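You operate a simulated robot arm through the tools that you are given. There is no shell and no other tool. Be economical: measure what you need, move in short steps, check, and stop when the job is done.

Carry out the task below with a simulated robot arm. There is one attempt and no reset: what you move stays moved.

JOB
Put the steel wire from the top of the low bench on the white filter there.
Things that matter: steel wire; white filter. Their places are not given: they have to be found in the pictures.

It is judged by the outcome, as a careful person would: the job done as asked, and still so three seconds after it is handed in. It fails if anything else is knocked over, pushed out of place, dropped, spilled or broken.

ROBOT AND FRAMES
A 7-joint arm with a two-finger parallel gripper, fixed in place. Base frame: the origin is at the foot of the arm, x ahead of it, y to its left, z up; the work surface is at about z = 0. Lengths are in cm, angles in degrees, forces in N, time in s.
With the tool pointing down near the work surface it reaches from about 24 to 62 cm from the base axis. Its first joint turns from -66.0 to 66.0 degrees. Payload 2.6 kg.
Tool frame: the origin (TCP) lies between the finger pads and is the grasp point; the fingertips stand 3 cm ahead of it; z points along the fingers, y is the line along which they close. The gripper opens to 9.4 cm. The fingers are 2.8 cm wide and 1 cm thick; the gripper's body (5 by 9.6 cm) begins 5.5 cm behind the TCP.
Orientation is that of the tool frame in the base frame, as a unit quaternion [x, y, z, w]. With the fingers straight down and closing along the base's y, the tool's x points along the base's -x, its y along +y and its z along -z.

CONTROLS
- The arm moves only by the tool step_arm. Its argument "moves" is a list of rows, each a list of 5 numbers: the gripper command, from -1 (shut) to 1 (fully open), values between in proportion, then the shift along the tool's x, y, z in m, then the turn about the tool's z in degrees. In form: [[grip, dx, dy, dz, twist], ...]. A call has 1 to 10 rows; each row is the pose to reach, as a shift and turn from the pose commanded when the call began, along the tool's axes at that moment. A row lasts 0.2 s, in which the tool goes at most 5 cm and 8.6 degrees; a call with a longer step from one row to the next is refused whole, and so is a gripper value outside its range. Where a pose cannot be reached the arm comes as near as it can. A force on the tool above 40 N (or 10 N above the force at the start of the call, whichever is more), or a blocked arm, ends the call early, and 0.2 s more pass. Each finger travels about 7.2 cm/s and halts on what it meets, pressing with about 34 N; the grip force reading is that of the motor and also rises with nothing between the fingers. The clock runs only during rows and for 0.2 s after the last one: add rows that repeat a pose to give the fingers time. It gives the time, the measured TCP pose, the force on the tool (base axes), the opening and the grip force at its end, in the units of the frame above (readings bear some noise), and new pictures: "pictures" is both (left out), scene, wrist or none.
- Cameras (640 x 400 px; columns grow to the right, rows downward): "scene" is fixed at [2.24, 43.5, 56.62]; the picture's right is [-0.86, -0.51, 0.00], its down [-0.35, 0.60, -0.72] and it looks along [0.37, -0.62, -0.70] (base axes); focal length 296 px, centre (320, 200). "wrist" rides on the gripper at [-3.7, 0, -5.8] in the tool frame; the picture's right is [0.00, -1.00, 0.00], its down [0.97, 0.00, -0.24] and it looks along [0.24, 0.00, 0.97] (tool axes); focal length 218 px, centre (320, 200).
- locate(camera, pixels): for up to 12 pixels [column, row] of the newest picture of that camera ("zoom" is the newest enlarged one), the place [x, y, z] in the base frame of the surface seen there, good to about 0.2 cm, but the place of the scene camera against the robot may be out by one fixed shift of up to 1.8 cm in any direction. The clock stands still meanwhile.
- zoom(camera, box): a new picture of the part [left, top, right, bottom] of that camera's present view, enlarged. The clock stands still meanwhile.
- job_done(): hands the job in; it is judged then, once.

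Keep the steps short. Do not move on a guess: measure, check each grasp and each placing, and mend mistakes. In all there are 60 turns and 120 pictures (those below and enlarged ones count). Leave the gripper open and the arm clear of the work at the hand-in unless told otherwise, and finish with a single line.

The tools are called after "Emit:" by a JSON object that holds its "op" and its "data". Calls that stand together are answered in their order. step_arm: Moves the arm, as the interface text tells. Its arguments: {"type":"object","properties":{"moves":{"type":"array","items":{"type":"array","items":{"type":"number"}}},"pictures":{"type":"string","enum":["both","scene","wrist","none"]}},"required":["moves"]} The other tools are called the same way: locate (camera, pixels) gives the place of the surface under pixels of a picture; zoom (camera, box) takes an enlarged picture of a part of a camera's view; job_done () hands the job in.

At the start:

```text
time: 0.0
tool_pos: [38.31, 6.64, 28.44]
tool_rot: [0.0, 1.0, 0.001, 0.0]
contact_force: [0.9, -0.8, 0.2]
grip_width: 9.4
grasp_force: 0.1
```

scene: 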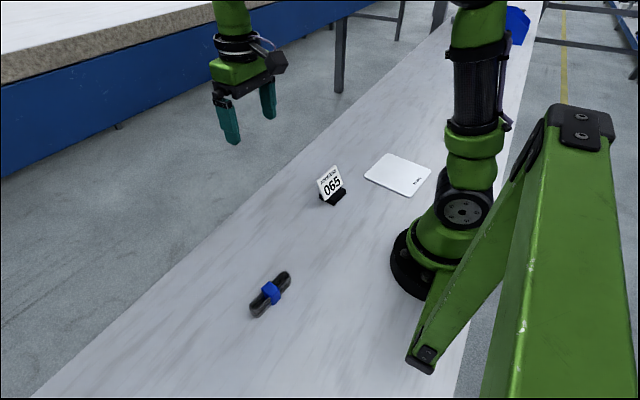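
wrist: 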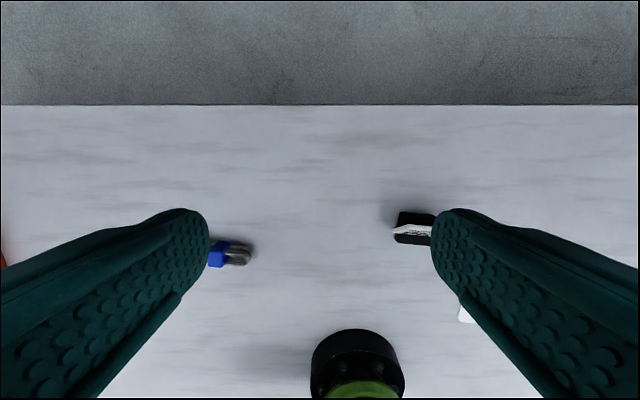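

I see a dark bundle with a blue band near (270,294), a sign near (332,185) and a flat white slab near (398,175). I'll enlarge each one and measure it.

Emit:
{"op": "zoom", "data": {"camera": "scene", "box": [220, 250, 320, 330]}}

Emit:
{"op": "zoom", "data": {"camera": "scene", "box": [300, 130, 450, 220]}}

Emit:
{"op": "locate", "data": {"camera": "scene", "pixels": [[286, 276], [270, 293], [255, 312], [250, 330], [386, 153], [431, 170], [411, 196], [364, 175], [398, 174], [332, 198], [331, 183], [300, 250]]}}

Emit:
{"op": "locate", "data": {"camera": "wrist", "pixels": [[217, 254], [240, 254], [410, 225], [463, 315], [300, 250]]}}

```text
5.00 times, centred on (270, 290) of scene
```

zoom: 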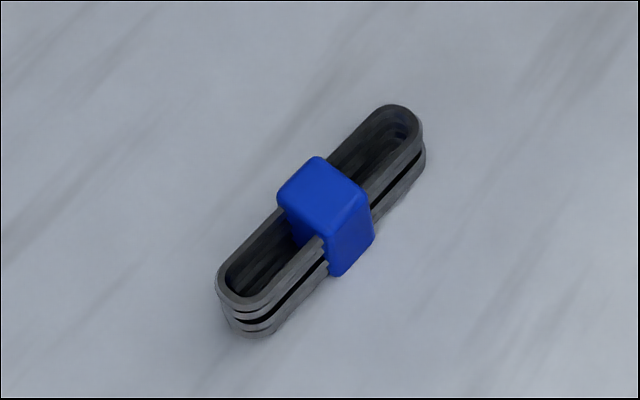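

```text
4.27 times, centred on (375, 175) of scene
```

zoom: 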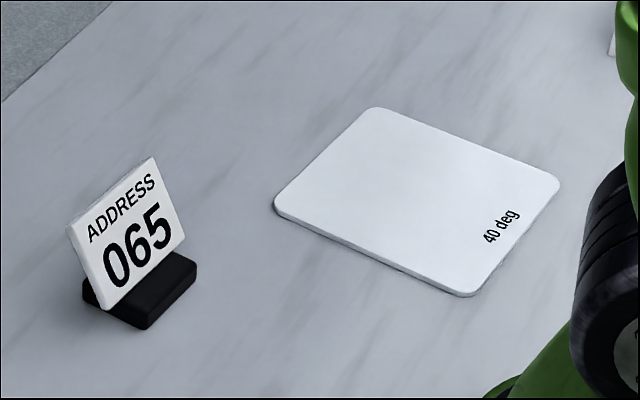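

```text
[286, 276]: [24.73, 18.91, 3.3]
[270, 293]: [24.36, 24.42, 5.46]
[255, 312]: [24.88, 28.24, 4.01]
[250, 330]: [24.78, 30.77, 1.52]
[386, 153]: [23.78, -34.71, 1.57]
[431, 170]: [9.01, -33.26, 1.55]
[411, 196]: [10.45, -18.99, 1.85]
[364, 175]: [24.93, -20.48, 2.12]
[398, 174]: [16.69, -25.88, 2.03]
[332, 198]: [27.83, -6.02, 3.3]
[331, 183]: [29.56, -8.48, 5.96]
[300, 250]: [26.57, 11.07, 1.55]
```

```text
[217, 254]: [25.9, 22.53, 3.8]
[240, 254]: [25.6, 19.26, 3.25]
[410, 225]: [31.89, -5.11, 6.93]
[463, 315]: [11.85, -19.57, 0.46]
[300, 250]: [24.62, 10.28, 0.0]
```

The white slab is marked "40 deg", which could be a light-diffusing filter. Before I settle on it, I'll check the other things at the edges of the view: the orange one in the wrist picture, and the white one near (443,140).

Emit:
{"op": "zoom", "data": {"camera": "scene", "box": [400, 0, 560, 150]}}

Emit:
{"op": "zoom", "data": {"camera": "wrist", "box": [0, 200, 100, 280]}}

Emit:
{"op": "zoom", "data": {"camera": "wrist", "box": [180, 200, 300, 300]}}

Emit:
{"op": "locate", "data": {"camera": "scene", "pixels": [[440, 12], [443, 140], [517, 22]]}}

```text
2.67 times, centred on (480, 75) of scene
```

zoom: 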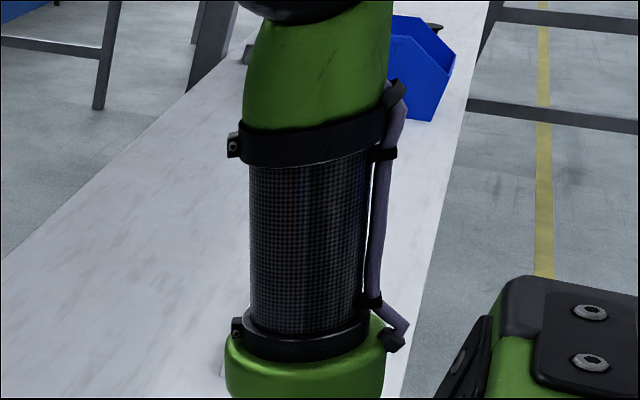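

```text
5.00 times, centred on (50, 240) of wrist
```

zoom: 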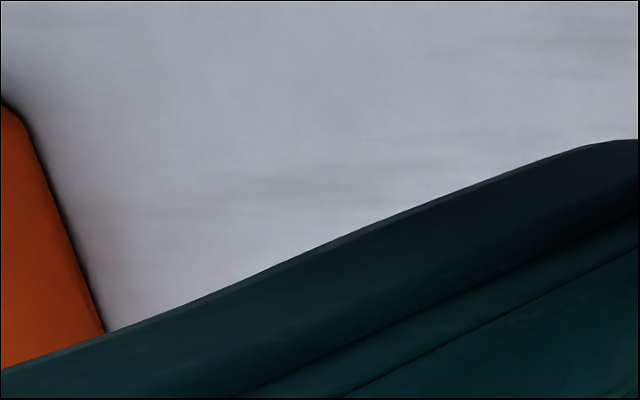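

```text
4.00 times, centred on (240, 250) of wrist
```

zoom: 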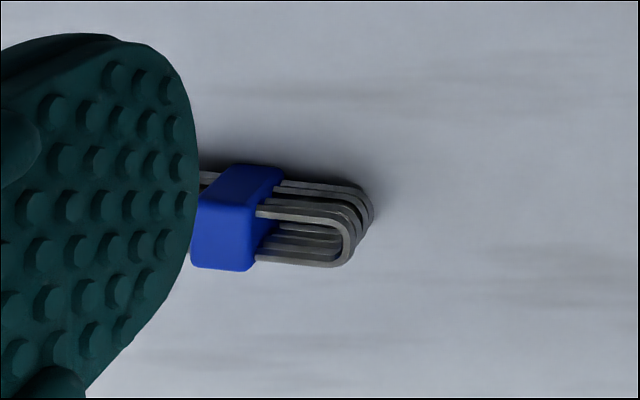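

```text
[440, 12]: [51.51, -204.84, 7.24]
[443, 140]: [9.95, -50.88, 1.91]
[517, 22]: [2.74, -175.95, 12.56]
```

Something white sticks out behind the arm near (443,140), at y ≈ -50. I'll move the gripper to the right at this height (y from 6.6 to about -25) so the wrist camera can look there.

Emit:
{"op": "step_arm", "data": {"moves": [[1, 0.015, -0.04, 0, 0], [1, 0.03, -0.08, 0, 0], [1, 0.045, -0.12, 0, 0], [1, 0.06, -0.16, 0, 0], [1, 0.06, -0.2, 0, 0], [1, 0.06, -0.24, 0, 0], [1, 0.06, -0.28, 0, 0], [1, 0.06, -0.32, 0, 0], [1, 0.06, -0.34, 0, 0], [1, 0.06, -0.34, 0, 0]]}}

```text
time: 2.2
tool_pos: [32.39, -27.4, 28.38]
tool_rot: [0.0, 1.0, -0.001, 0.0]
contact_force: [0.3, 0.0, 0.6]
grip_width: 9.39
grasp_force: 0.0
```

scene: 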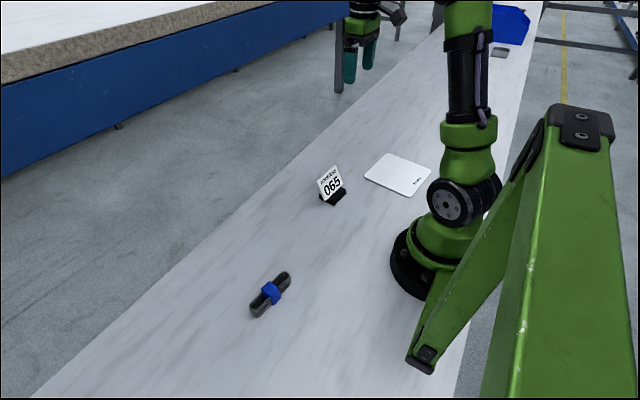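
wrist: 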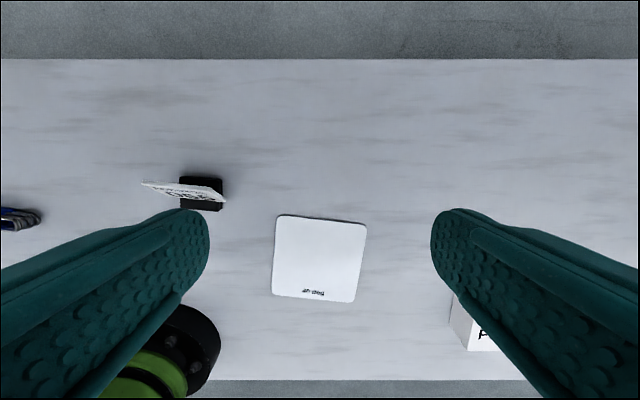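

There is another white object at wrist (470,325), with a letter on it. I'll go on to the right and close the fingers a little so they block less of the view.

Emit:
{"op": "step_arm", "data": {"moves": [[0.5, 0.01, -0.04, 0, 0], [0, 0.02, -0.08, 0, 0], [-0.5, 0.03, -0.12, 0, 0], [-1, 0.03, -0.14, 0, 0], [-1, 0.03, -0.16, 0, 0], [-1, 0.03, -0.16, 0, 0]], "pictures": "wrist"}}

Emit:
{"op": "locate", "data": {"camera": "wrist", "pixels": [[320, 200]]}}

```text
time: 3.6
tool_pos: [29.29, -43.33, 28.56]
tool_rot: [0.0, 1.0, 0.001, 0.0]
contact_force: [-0.4, 0.2, -1.5]
grip_width: 0.0
grasp_force: 33.6
```

wrist: 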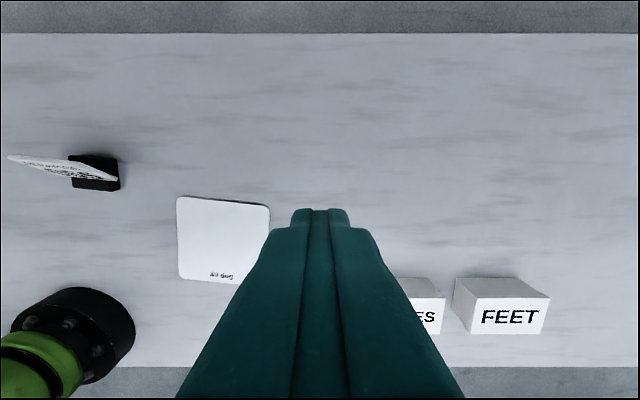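

```text
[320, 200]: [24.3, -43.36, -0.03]
```

The others are parts boxes ("…ES", "FEET"), so they aren't filters. The white "40 deg" plate is the best candidate so far. I'll measure it from the wrist view.

Emit:
{"op": "locate", "data": {"camera": "wrist", "pixels": [[181, 199], [267, 208], [184, 274], [225, 240], [240, 205], [222, 276], [95, 172]]}}

Emit:
{"op": "zoom", "data": {"camera": "wrist", "box": [160, 180, 290, 290]}}

Emit:
{"op": "step_arm", "data": {"moves": [[-1, -0.02, 0.045, 0, 0], [-1, -0.04, 0.09, 0, 0], [-1, -0.05, 0.135, 0, 0], [-1, -0.05, 0.18, 0, 0], [-1, -0.05, 0.225, 0, 0], [-1, -0.05, 0.27, 0, 0], [-1, -0.05, 0.315, 0, 0], [-1, -0.05, 0.36, 0, 0], [-1, -0.05, 0.405, 0, 0], [-1, -0.05, 0.45, 0, 0]], "pictures": "none"}}

Emit:
{"op": "step_arm", "data": {"moves": [[-1, 0, 0.045, 0, 0], [-1, 0, 0.09, 0, 0], [-1, 0, 0.135, 0, 0], [-1, 0, 0.18, 0, 0], [-1, 0, 0.2, 0, 0], [-1, 0, 0.2, 0, 0]], "pictures": "wrist"}}

```text
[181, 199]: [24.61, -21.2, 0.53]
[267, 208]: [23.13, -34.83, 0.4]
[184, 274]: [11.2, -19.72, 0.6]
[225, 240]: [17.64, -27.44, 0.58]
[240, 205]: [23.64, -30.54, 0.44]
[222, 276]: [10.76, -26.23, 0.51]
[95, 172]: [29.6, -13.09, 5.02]
```

```text
3.64 times, centred on (225, 235) of wrist
```

zoom: 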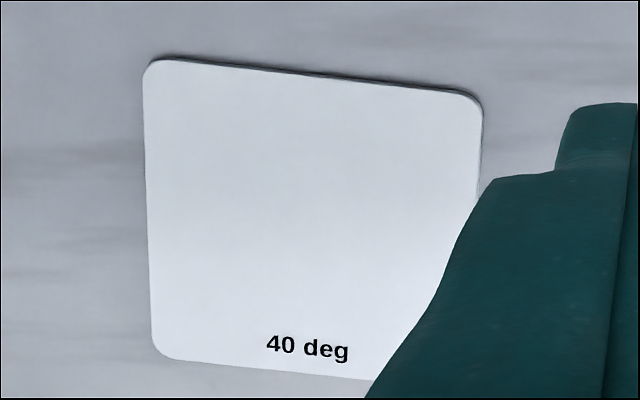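

```text
time: 5.8
tool_pos: [34.25, 1.48, 28.59]
tool_rot: [0.0, 1.0, 0.0, 0.0]
contact_force: [0.0, -0.5, 0.1]
grip_width: 0.0
grasp_force: 33.4
```

```text
time: 7.2
tool_pos: [34.18, 21.58, 28.23]
tool_rot: [0.0, 1.0, 0.0, 0.001]
contact_force: [0.5, 0.2, -1.1]
grip_width: 0.0
grasp_force: 32.6
```

wrist: 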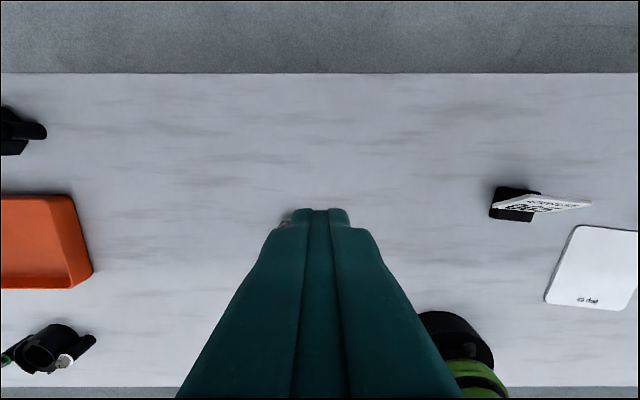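

The plate spans about x 10–24.5, y -20 to -35, with its top at z≈0.5 and its centre near (17.3,-27.3). On the left there's an orange tray and some dark items. I'll look a bit further left to see what they are and get a clear view of the wire.

Emit:
{"op": "step_arm", "data": {"moves": [[-1, 0, 0.045, 0, 0], [-1, 0, 0.09, 0, 0], [-1, 0, 0.135, 0, 0], [-1, 0, 0.16, 0, 0], [-1, 0, 0.16, 0, 0], [-1, 0, 0.16, 0, 0]], "pictures": "wrist"}}

Emit:
{"op": "zoom", "data": {"camera": "wrist", "box": [330, 170, 490, 270]}}

```text
time: 8.6
tool_pos: [34.26, 37.53, 28.47]
tool_rot: [0.001, 1.0, 0.0, 0.001]
contact_force: [-0.1, 0.4, -0.1]
grip_width: 0.0
grasp_force: 33.3
```

wrist: 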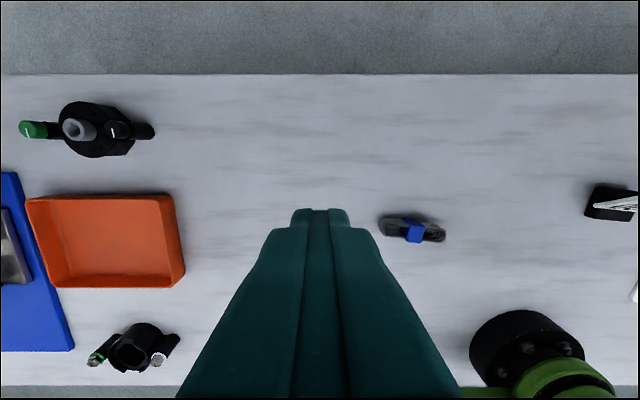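

```text
4.00 times, centred on (410, 220) of wrist
```

zoom: 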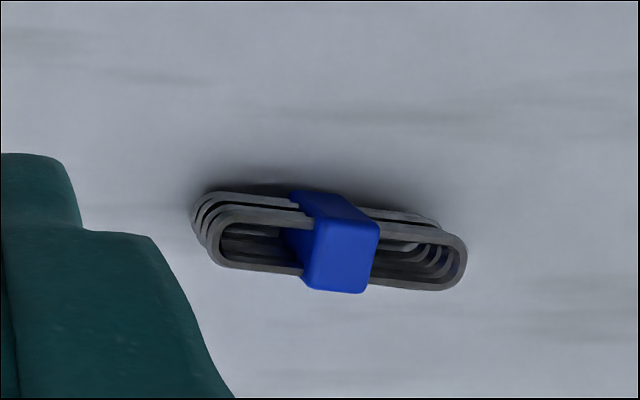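

No other filter here, so the "40 deg" plate is the target. Next I'll measure the wire bundle.

Emit:
{"op": "locate", "data": {"camera": "zoom", "pixels": [[225, 218], [290, 210], [340, 205], [370, 225], [345, 245], [320, 220], [440, 285], [455, 240], [225, 260], [200, 220], [340, 285], [300, 270]]}}

```text
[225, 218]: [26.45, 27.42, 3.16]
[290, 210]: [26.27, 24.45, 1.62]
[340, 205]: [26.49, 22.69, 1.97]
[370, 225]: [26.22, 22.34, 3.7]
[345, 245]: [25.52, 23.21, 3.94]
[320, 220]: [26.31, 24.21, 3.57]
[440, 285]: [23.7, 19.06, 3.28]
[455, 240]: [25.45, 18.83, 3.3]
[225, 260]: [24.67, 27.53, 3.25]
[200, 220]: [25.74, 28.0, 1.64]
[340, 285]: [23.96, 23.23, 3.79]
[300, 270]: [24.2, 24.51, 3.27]
```

The wire bundle is centred near (25.1,23.3). It is about 9 cm long, lies 6° off base y, and its blue band tops out at z≈3.9. I'll move above it, open the fingers and turn -84° so they close across it.

Emit:
{"op": "step_arm", "data": {"moves": [[-0.5, 0.01, -0.016, 0.01, -8.4], [0, 0.02, -0.03, 0.02, -16.8], [0.2, 0.03, -0.045, 0.04, -25.2], [0.2, 0.04, -0.06, 0.06, -33.6], [0.2, 0.05, -0.075, 0.08, -42], [0.2, 0.06, -0.09, 0.1, -50.4], [0.2, 0.07, -0.11, 0.12, -58.8], [0.2, 0.08, -0.125, 0.13, -67.2], [0.2, 0.09, -0.138, 0.13, -75.6], [0.2, 0.092, -0.142, 0.13, -84]]}}

```text
time: 10.8
tool_pos: [25.17, 23.53, 15.51]
tool_rot: [-0.669, 0.743, 0.0, 0.0]
contact_force: [1.0, -0.5, -0.2]
grip_width: 5.63
grasp_force: 0.1
```

scene: 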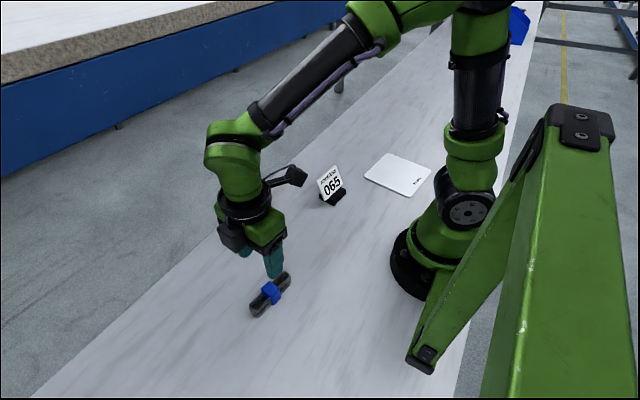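
wrist: 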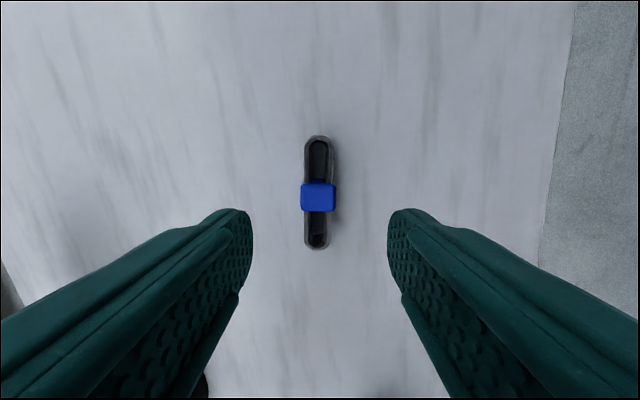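

It lines up well. I'll measure the band and the ends from this closer view.

Emit:
{"op": "locate", "data": {"camera": "wrist", "pixels": [[304, 197], [318, 197], [333, 197], [318, 184], [318, 209], [319, 138], [317, 246]]}}

```text
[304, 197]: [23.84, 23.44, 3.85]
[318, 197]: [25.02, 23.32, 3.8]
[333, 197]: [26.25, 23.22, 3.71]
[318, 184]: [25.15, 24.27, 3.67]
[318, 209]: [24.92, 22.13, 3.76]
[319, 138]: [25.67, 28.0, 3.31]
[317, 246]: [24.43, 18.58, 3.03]
```

The band's centre is (25.0,23.25). I'll go straight down to TCP z≈3.7 with a small sideways correction.

Emit:
{"op": "step_arm", "data": {"moves": [[0.2, 0.0028, 0.0012, 0.03, 0], [0.2, 0.0028, 0.0012, 0.06, 0], [0.2, 0.0028, 0.0012, 0.085, 0], [0.2, 0.0028, 0.0012, 0.105, 0], [0.2, 0.0028, 0.0012, 0.117, 0], [0.2, 0.0028, 0.0012, 0.117, 0]]}}

```text
time: 12.2
tool_pos: [25.06, 23.21, 3.76]
tool_rot: [-0.669, 0.744, 0.0, 0.0]
contact_force: [0.2, 0.4, 0.1]
grip_width: 5.64
grasp_force: 0.0
```

scene: 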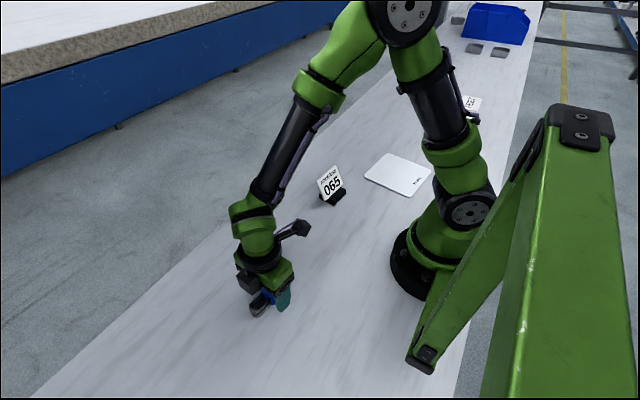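
wrist: 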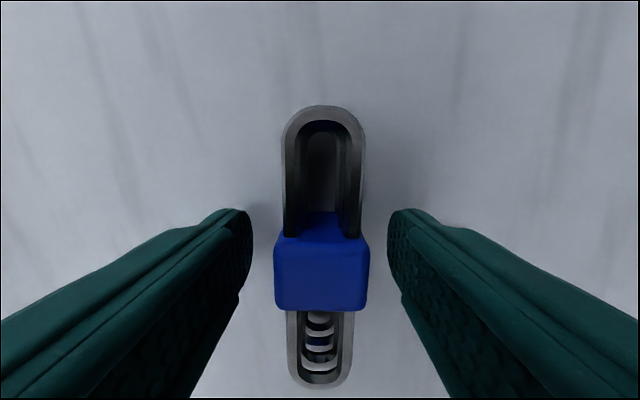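

The fingers are on either side of the band. I'll close them.

Emit:
{"op": "step_arm", "data": {"moves": [[-1, 0, 0, 0, 0], [-1, 0, 0, 0, 0], [-1, 0, 0, 0, 0], [-1, 0, 0, 0, 0], [-1, 0, 0, 0, 0]], "pictures": "wrist"}}

```text
time: 13.4
tool_pos: [25.12, 23.22, 3.83]
tool_rot: [-0.669, 0.743, 0.0, 0.0]
contact_force: [0.9, 0.2, -0.4]
grip_width: 3.36
grasp_force: 33.7
```

wrist: 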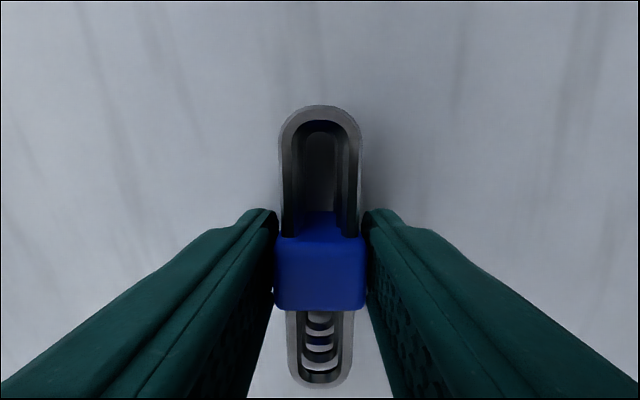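

The band is gripped, with the opening at 3.36 cm. I'll lift it straight up about 14 cm and check.

Emit:
{"op": "step_arm", "data": {"moves": [[-1, 0, 0, -0.01, 0], [-1, 0, 0, -0.03, 0], [-1, 0, 0, -0.06, 0], [-1, 0, 0, -0.09, 0], [-1, 0, 0, -0.12, 0], [-1, 0, 0, -0.14, 0], [-1, 0, 0, -0.14, 0]]}}

```text
time: 15.0
tool_pos: [24.67, 23.34, 17.87]
tool_rot: [-0.669, 0.743, 0.0, 0.0]
contact_force: [0.3, -0.6, -0.7]
grip_width: 3.36
grasp_force: 34.2
```

scene: 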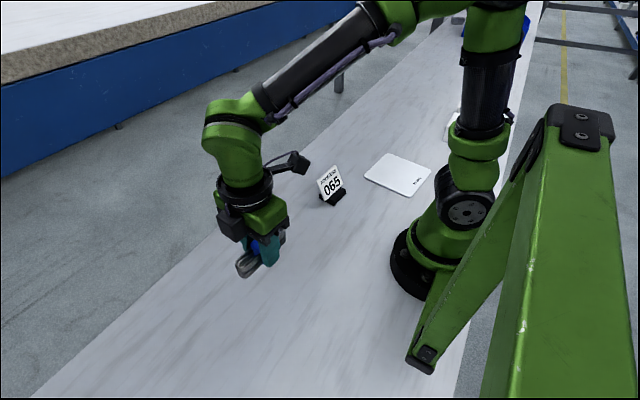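
wrist: 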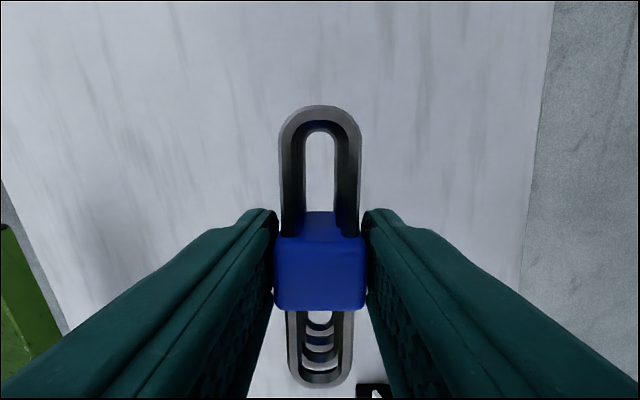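

It's held securely. Next I'll swing at this height to about (34.7,0.3) and turn the wrist back +84°.

Emit:
{"op": "step_arm", "data": {"moves": [[-1, 0.0218, -0.0124, 0, 8.4], [-1, 0.0436, -0.0248, 0, 16.8], [-1, 0.0654, -0.0372, 0, 25.2], [-1, 0.0872, -0.0496, 0, 33.6], [-1, 0.109, -0.062, 0, 42], [-1, 0.1308, -0.0744, 0, 50.4], [-1, 0.1526, -0.0868, 0, 58.8], [-1, 0.1744, -0.0992, 0, 67.2], [-1, 0.1962, -0.1116, 0, 75.6], [-1, 0.218, -0.124, 0, 84]], "pictures": "none"}}

```text
time: 17.2
tool_pos: [34.88, 0.15, 17.79]
tool_rot: [0.002, 1.0, 0.0, 0.0]
contact_force: [-0.2, -0.2, -0.6]
grip_width: 3.35
grasp_force: 33.9
```

Now on to above the plate's centre at (17.3,-27.3).

Emit:
{"op": "step_arm", "data": {"moves": [[-1, 0.018, -0.03, 0, 0], [-1, 0.036, -0.06, 0, 0], [-1, 0.054, -0.09, 0, 0], [-1, 0.072, -0.12, 0, 0], [-1, 0.09, -0.15, 0, 0], [-1, 0.11, -0.18, 0, 0], [-1, 0.13, -0.21, 0, 0], [-1, 0.155, -0.245, 0, 0], [-1, 0.175, -0.2745, 0, 0], [-1, 0.175, -0.2745, 0, 0]]}}

```text
time: 19.4
tool_pos: [17.53, -27.01, 17.59]
tool_rot: [0.0, 1.0, 0.0, 0.0]
contact_force: [0.6, 0.7, -0.9]
grip_width: 3.38
grasp_force: 34.7
```

scene: 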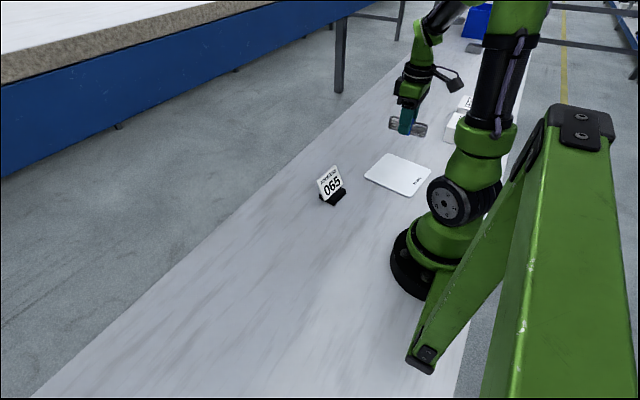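
wrist: 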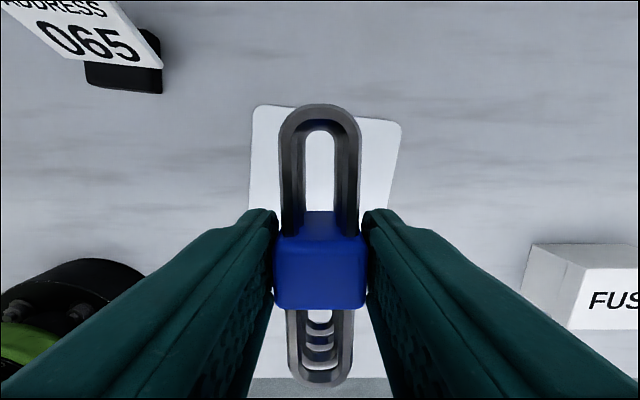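

I'll re-measure the plate's corners from here: (256,108), (399,124), and others next to the fingers.

Emit:
{"op": "locate", "data": {"camera": "wrist", "pixels": [[258, 109], [397, 126], [252, 190], [390, 200], [270, 140], [320, 170], [150, 270], [530, 290]]}}

```text
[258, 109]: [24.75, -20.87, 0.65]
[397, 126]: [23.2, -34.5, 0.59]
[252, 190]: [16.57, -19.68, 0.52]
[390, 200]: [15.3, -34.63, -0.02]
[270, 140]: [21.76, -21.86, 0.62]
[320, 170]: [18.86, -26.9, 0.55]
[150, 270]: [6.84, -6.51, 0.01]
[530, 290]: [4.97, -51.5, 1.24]
```

The target is confirmed. The plate's top is at z≈0.57, so release should be at TCP z≈4.4. I'll go down to about 4.8 first.

Emit:
{"op": "step_arm", "data": {"moves": [[-1, 0.001, 0, 0.03, 0], [-1, 0.001, 0, 0.06, 0], [-1, 0.001, 0, 0.09, 0], [-1, 0.001, 0, 0.11, 0], [-1, 0.001, 0, 0.123, 0], [-1, 0.001, 0, 0.128, 0], [-1, 0.001, 0, 0.128, 0]]}}

```text
time: 21.0
tool_pos: [17.37, -27.23, 4.92]
tool_rot: [0.001, 1.0, -0.001, 0.001]
contact_force: [-0.5, 0.5, -0.8]
grip_width: 3.35
grasp_force: 34.5
```

scene: 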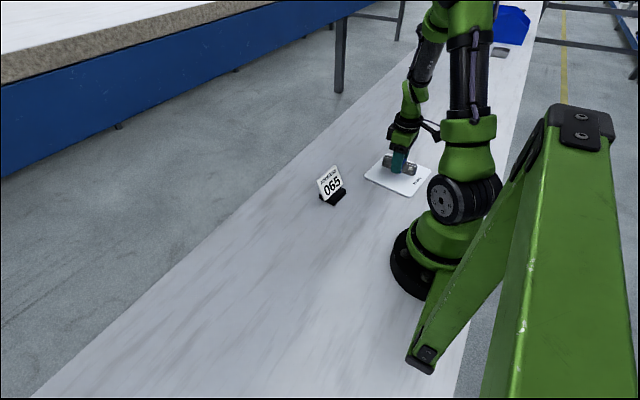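
wrist: 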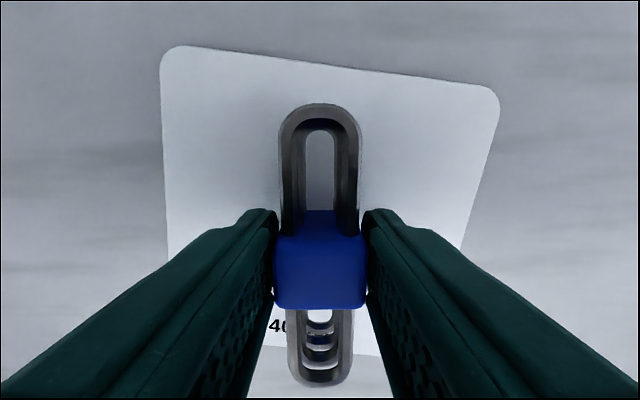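

The wire reaches from x≈12.6 to 22, inside the plate's 10.7–24. I'll lower the last 0.5 cm slowly and watch the force.

Emit:
{"op": "step_arm", "data": {"moves": [[-1, -0.001, 0, 0.002, 0], [-1, -0.001, 0, 0.003, 0], [-1, -0.001, 0, 0.004, 0], [-1, -0.001, 0, 0.0045, 0], [-1, -0.001, 0, 0.0045, 0]], "pictures": "wrist"}}

```text
time: 22.2
tool_pos: [17.63, -27.3, 4.53]
tool_rot: [0.0, 1.0, 0.0, 0.0]
contact_force: [0.2, 0.1, 0.0]
grip_width: 3.36
grasp_force: 33.5
```

wrist: 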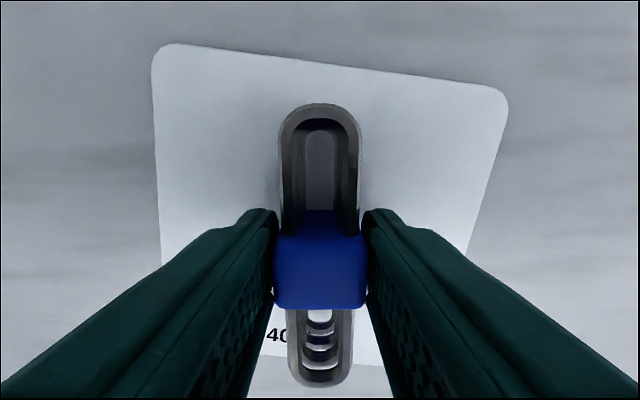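

No contact yet at z 4.53. I'll lower a little more in 1 mm steps.

Emit:
{"op": "step_arm", "data": {"moves": [[-1, 0, 0, 0.001, 0], [-1, 0, 0, 0.001, 0], [-1, 0, 0, 0.002, 0], [-1, 0, 0, 0.002, 0]], "pictures": "none"}}

```text
time: 23.2
tool_pos: [17.56, -27.18, 4.34]
tool_rot: [0.0, 1.0, 0.0, 0.0]
contact_force: [-0.5, -0.3, -0.9]
grip_width: 3.34
grasp_force: 34.3
```

Emit:
{"op": "step_arm", "data": {"moves": [[-1, 0, 0, 0.001, 0], [-1, 0, 0, 0.001, 0], [-1, 0, 0, 0.001, 0]], "pictures": "none"}}

```text
time: 24.0
tool_pos: [17.63, -27.14, 4.24]
tool_rot: [0.001, 1.0, 0.0, 0.0]
contact_force: [0.3, 0.1, -1.0]
grip_width: 3.34
grasp_force: 34.1
```

Still almost no force. I'll check the gap in a close-up.

Emit:
{"op": "step_arm", "data": {"moves": [[-1, 0, 0, 0.001, 0], [-1, 0, 0, 0.001, 0], [-1, 0, 0, 0.001, 0]], "pictures": "scene"}}

Emit:
{"op": "zoom", "data": {"camera": "scene", "box": [360, 140, 440, 200]}}

```text
time: 24.8
tool_pos: [17.62, -27.24, 4.15]
tool_rot: [0.001, 1.0, -0.002, 0.002]
contact_force: [-1.5, 3.5, 21.4]
grip_width: 3.35
grasp_force: 34.2
```

scene: 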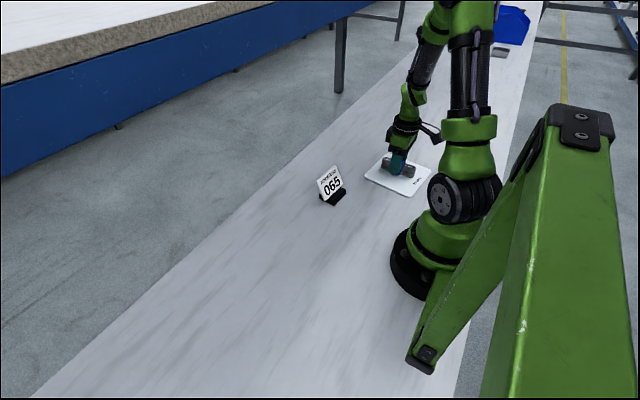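

```text
6.67 times, centred on (400, 170) of scene
```

zoom: 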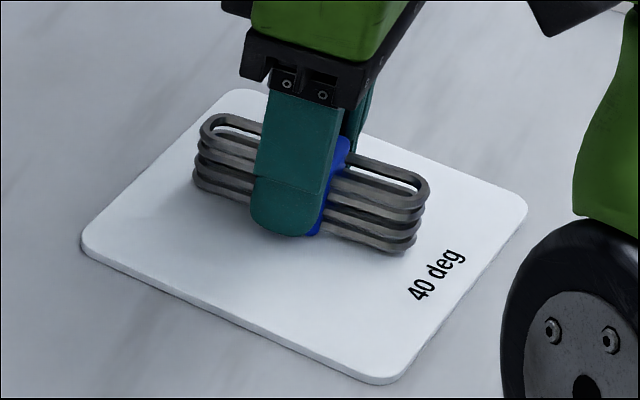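

The upward force of 21 N shows it's on the plate. I'll ease up 0.7 mm to relieve it, then open the fingers.

Emit:
{"op": "step_arm", "data": {"moves": [[-1, 0, 0, -0.0007, 0], [-0.2, 0, 0, -0.0007, 0], [0.0, 0, 0, -0.0007, 0], [0.2, 0, 0, -0.0007, 0], [0.2, 0, 0, -0.0007, 0]], "pictures": "wrist"}}

```text
time: 26.0
tool_pos: [17.49, -27.2, 4.16]
tool_rot: [0.0, 1.0, 0.0, 0.0]
contact_force: [0.0, 0.0, 0.8]
grip_width: 5.63
grasp_force: 0.0
```

wrist: 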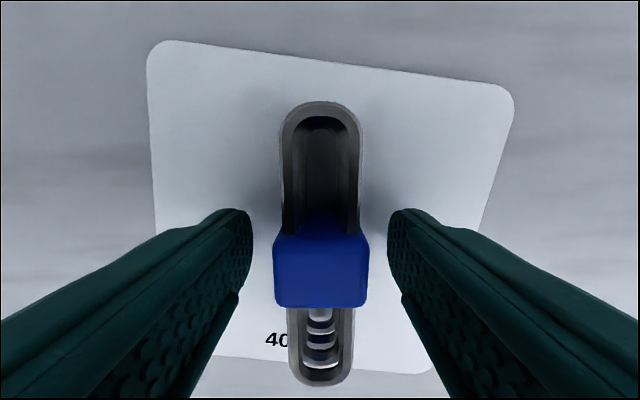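

It's released and standing still. I'll go straight up, then move out ahead and clear.

Emit:
{"op": "step_arm", "data": {"moves": [[0.2, 0, 0, -0.02, 0], [0.2, 0, 0, -0.05, 0], [0.2, 0, 0, -0.09, 0], [0.2, 0, 0, -0.13, 0], [0.2, 0, 0, -0.17, 0], [0.6, -0.03, 0.01, -0.2, 0], [1, -0.07, 0.02, -0.21, 0], [1, -0.11, 0.03, -0.21, 0], [1, -0.13, 0.04, -0.21, 0], [1, -0.13, 0.04, -0.21, 0]]}}

Emit:
{"op": "zoom", "data": {"camera": "scene", "box": [300, 130, 450, 220]}}

```text
time: 28.2
tool_pos: [30.77, -23.22, 25.28]
tool_rot: [0.0, 1.0, 0.0, 0.0]
contact_force: [-0.1, 0.5, -0.1]
grip_width: 9.4
grasp_force: 0.0
```

scene: 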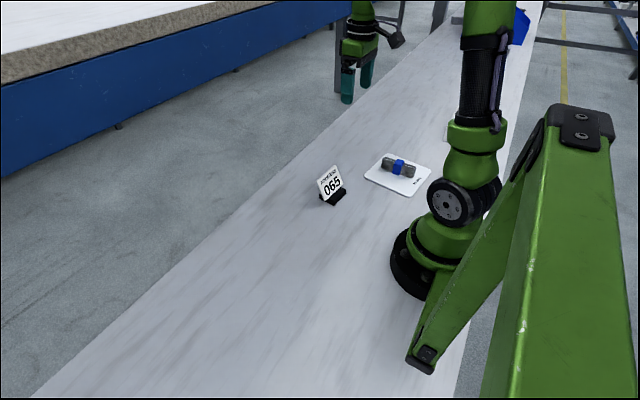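
wrist: 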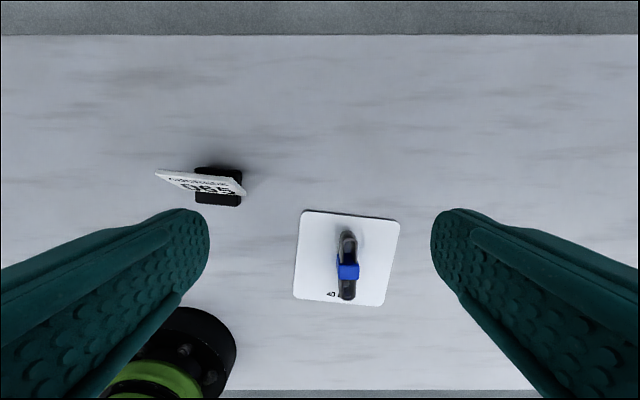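

```text
4.27 times, centred on (375, 175) of scene
```

zoom: 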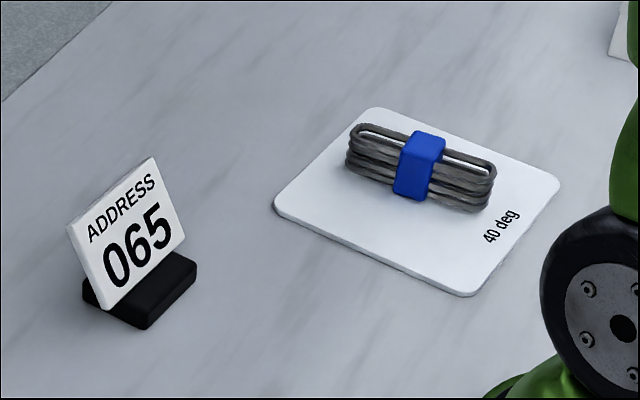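

The wire rests flat and fully on the plate. The plate and the sign haven't moved, and the gripper is open and clear, so I'm handing in.

Emit:
{"op": "job_done", "data": {}}

```text
The job is handed in.
```

The steel wire is on the white filter (the plate marked "40 deg"), nothing else was disturbed, and the job is handed in.
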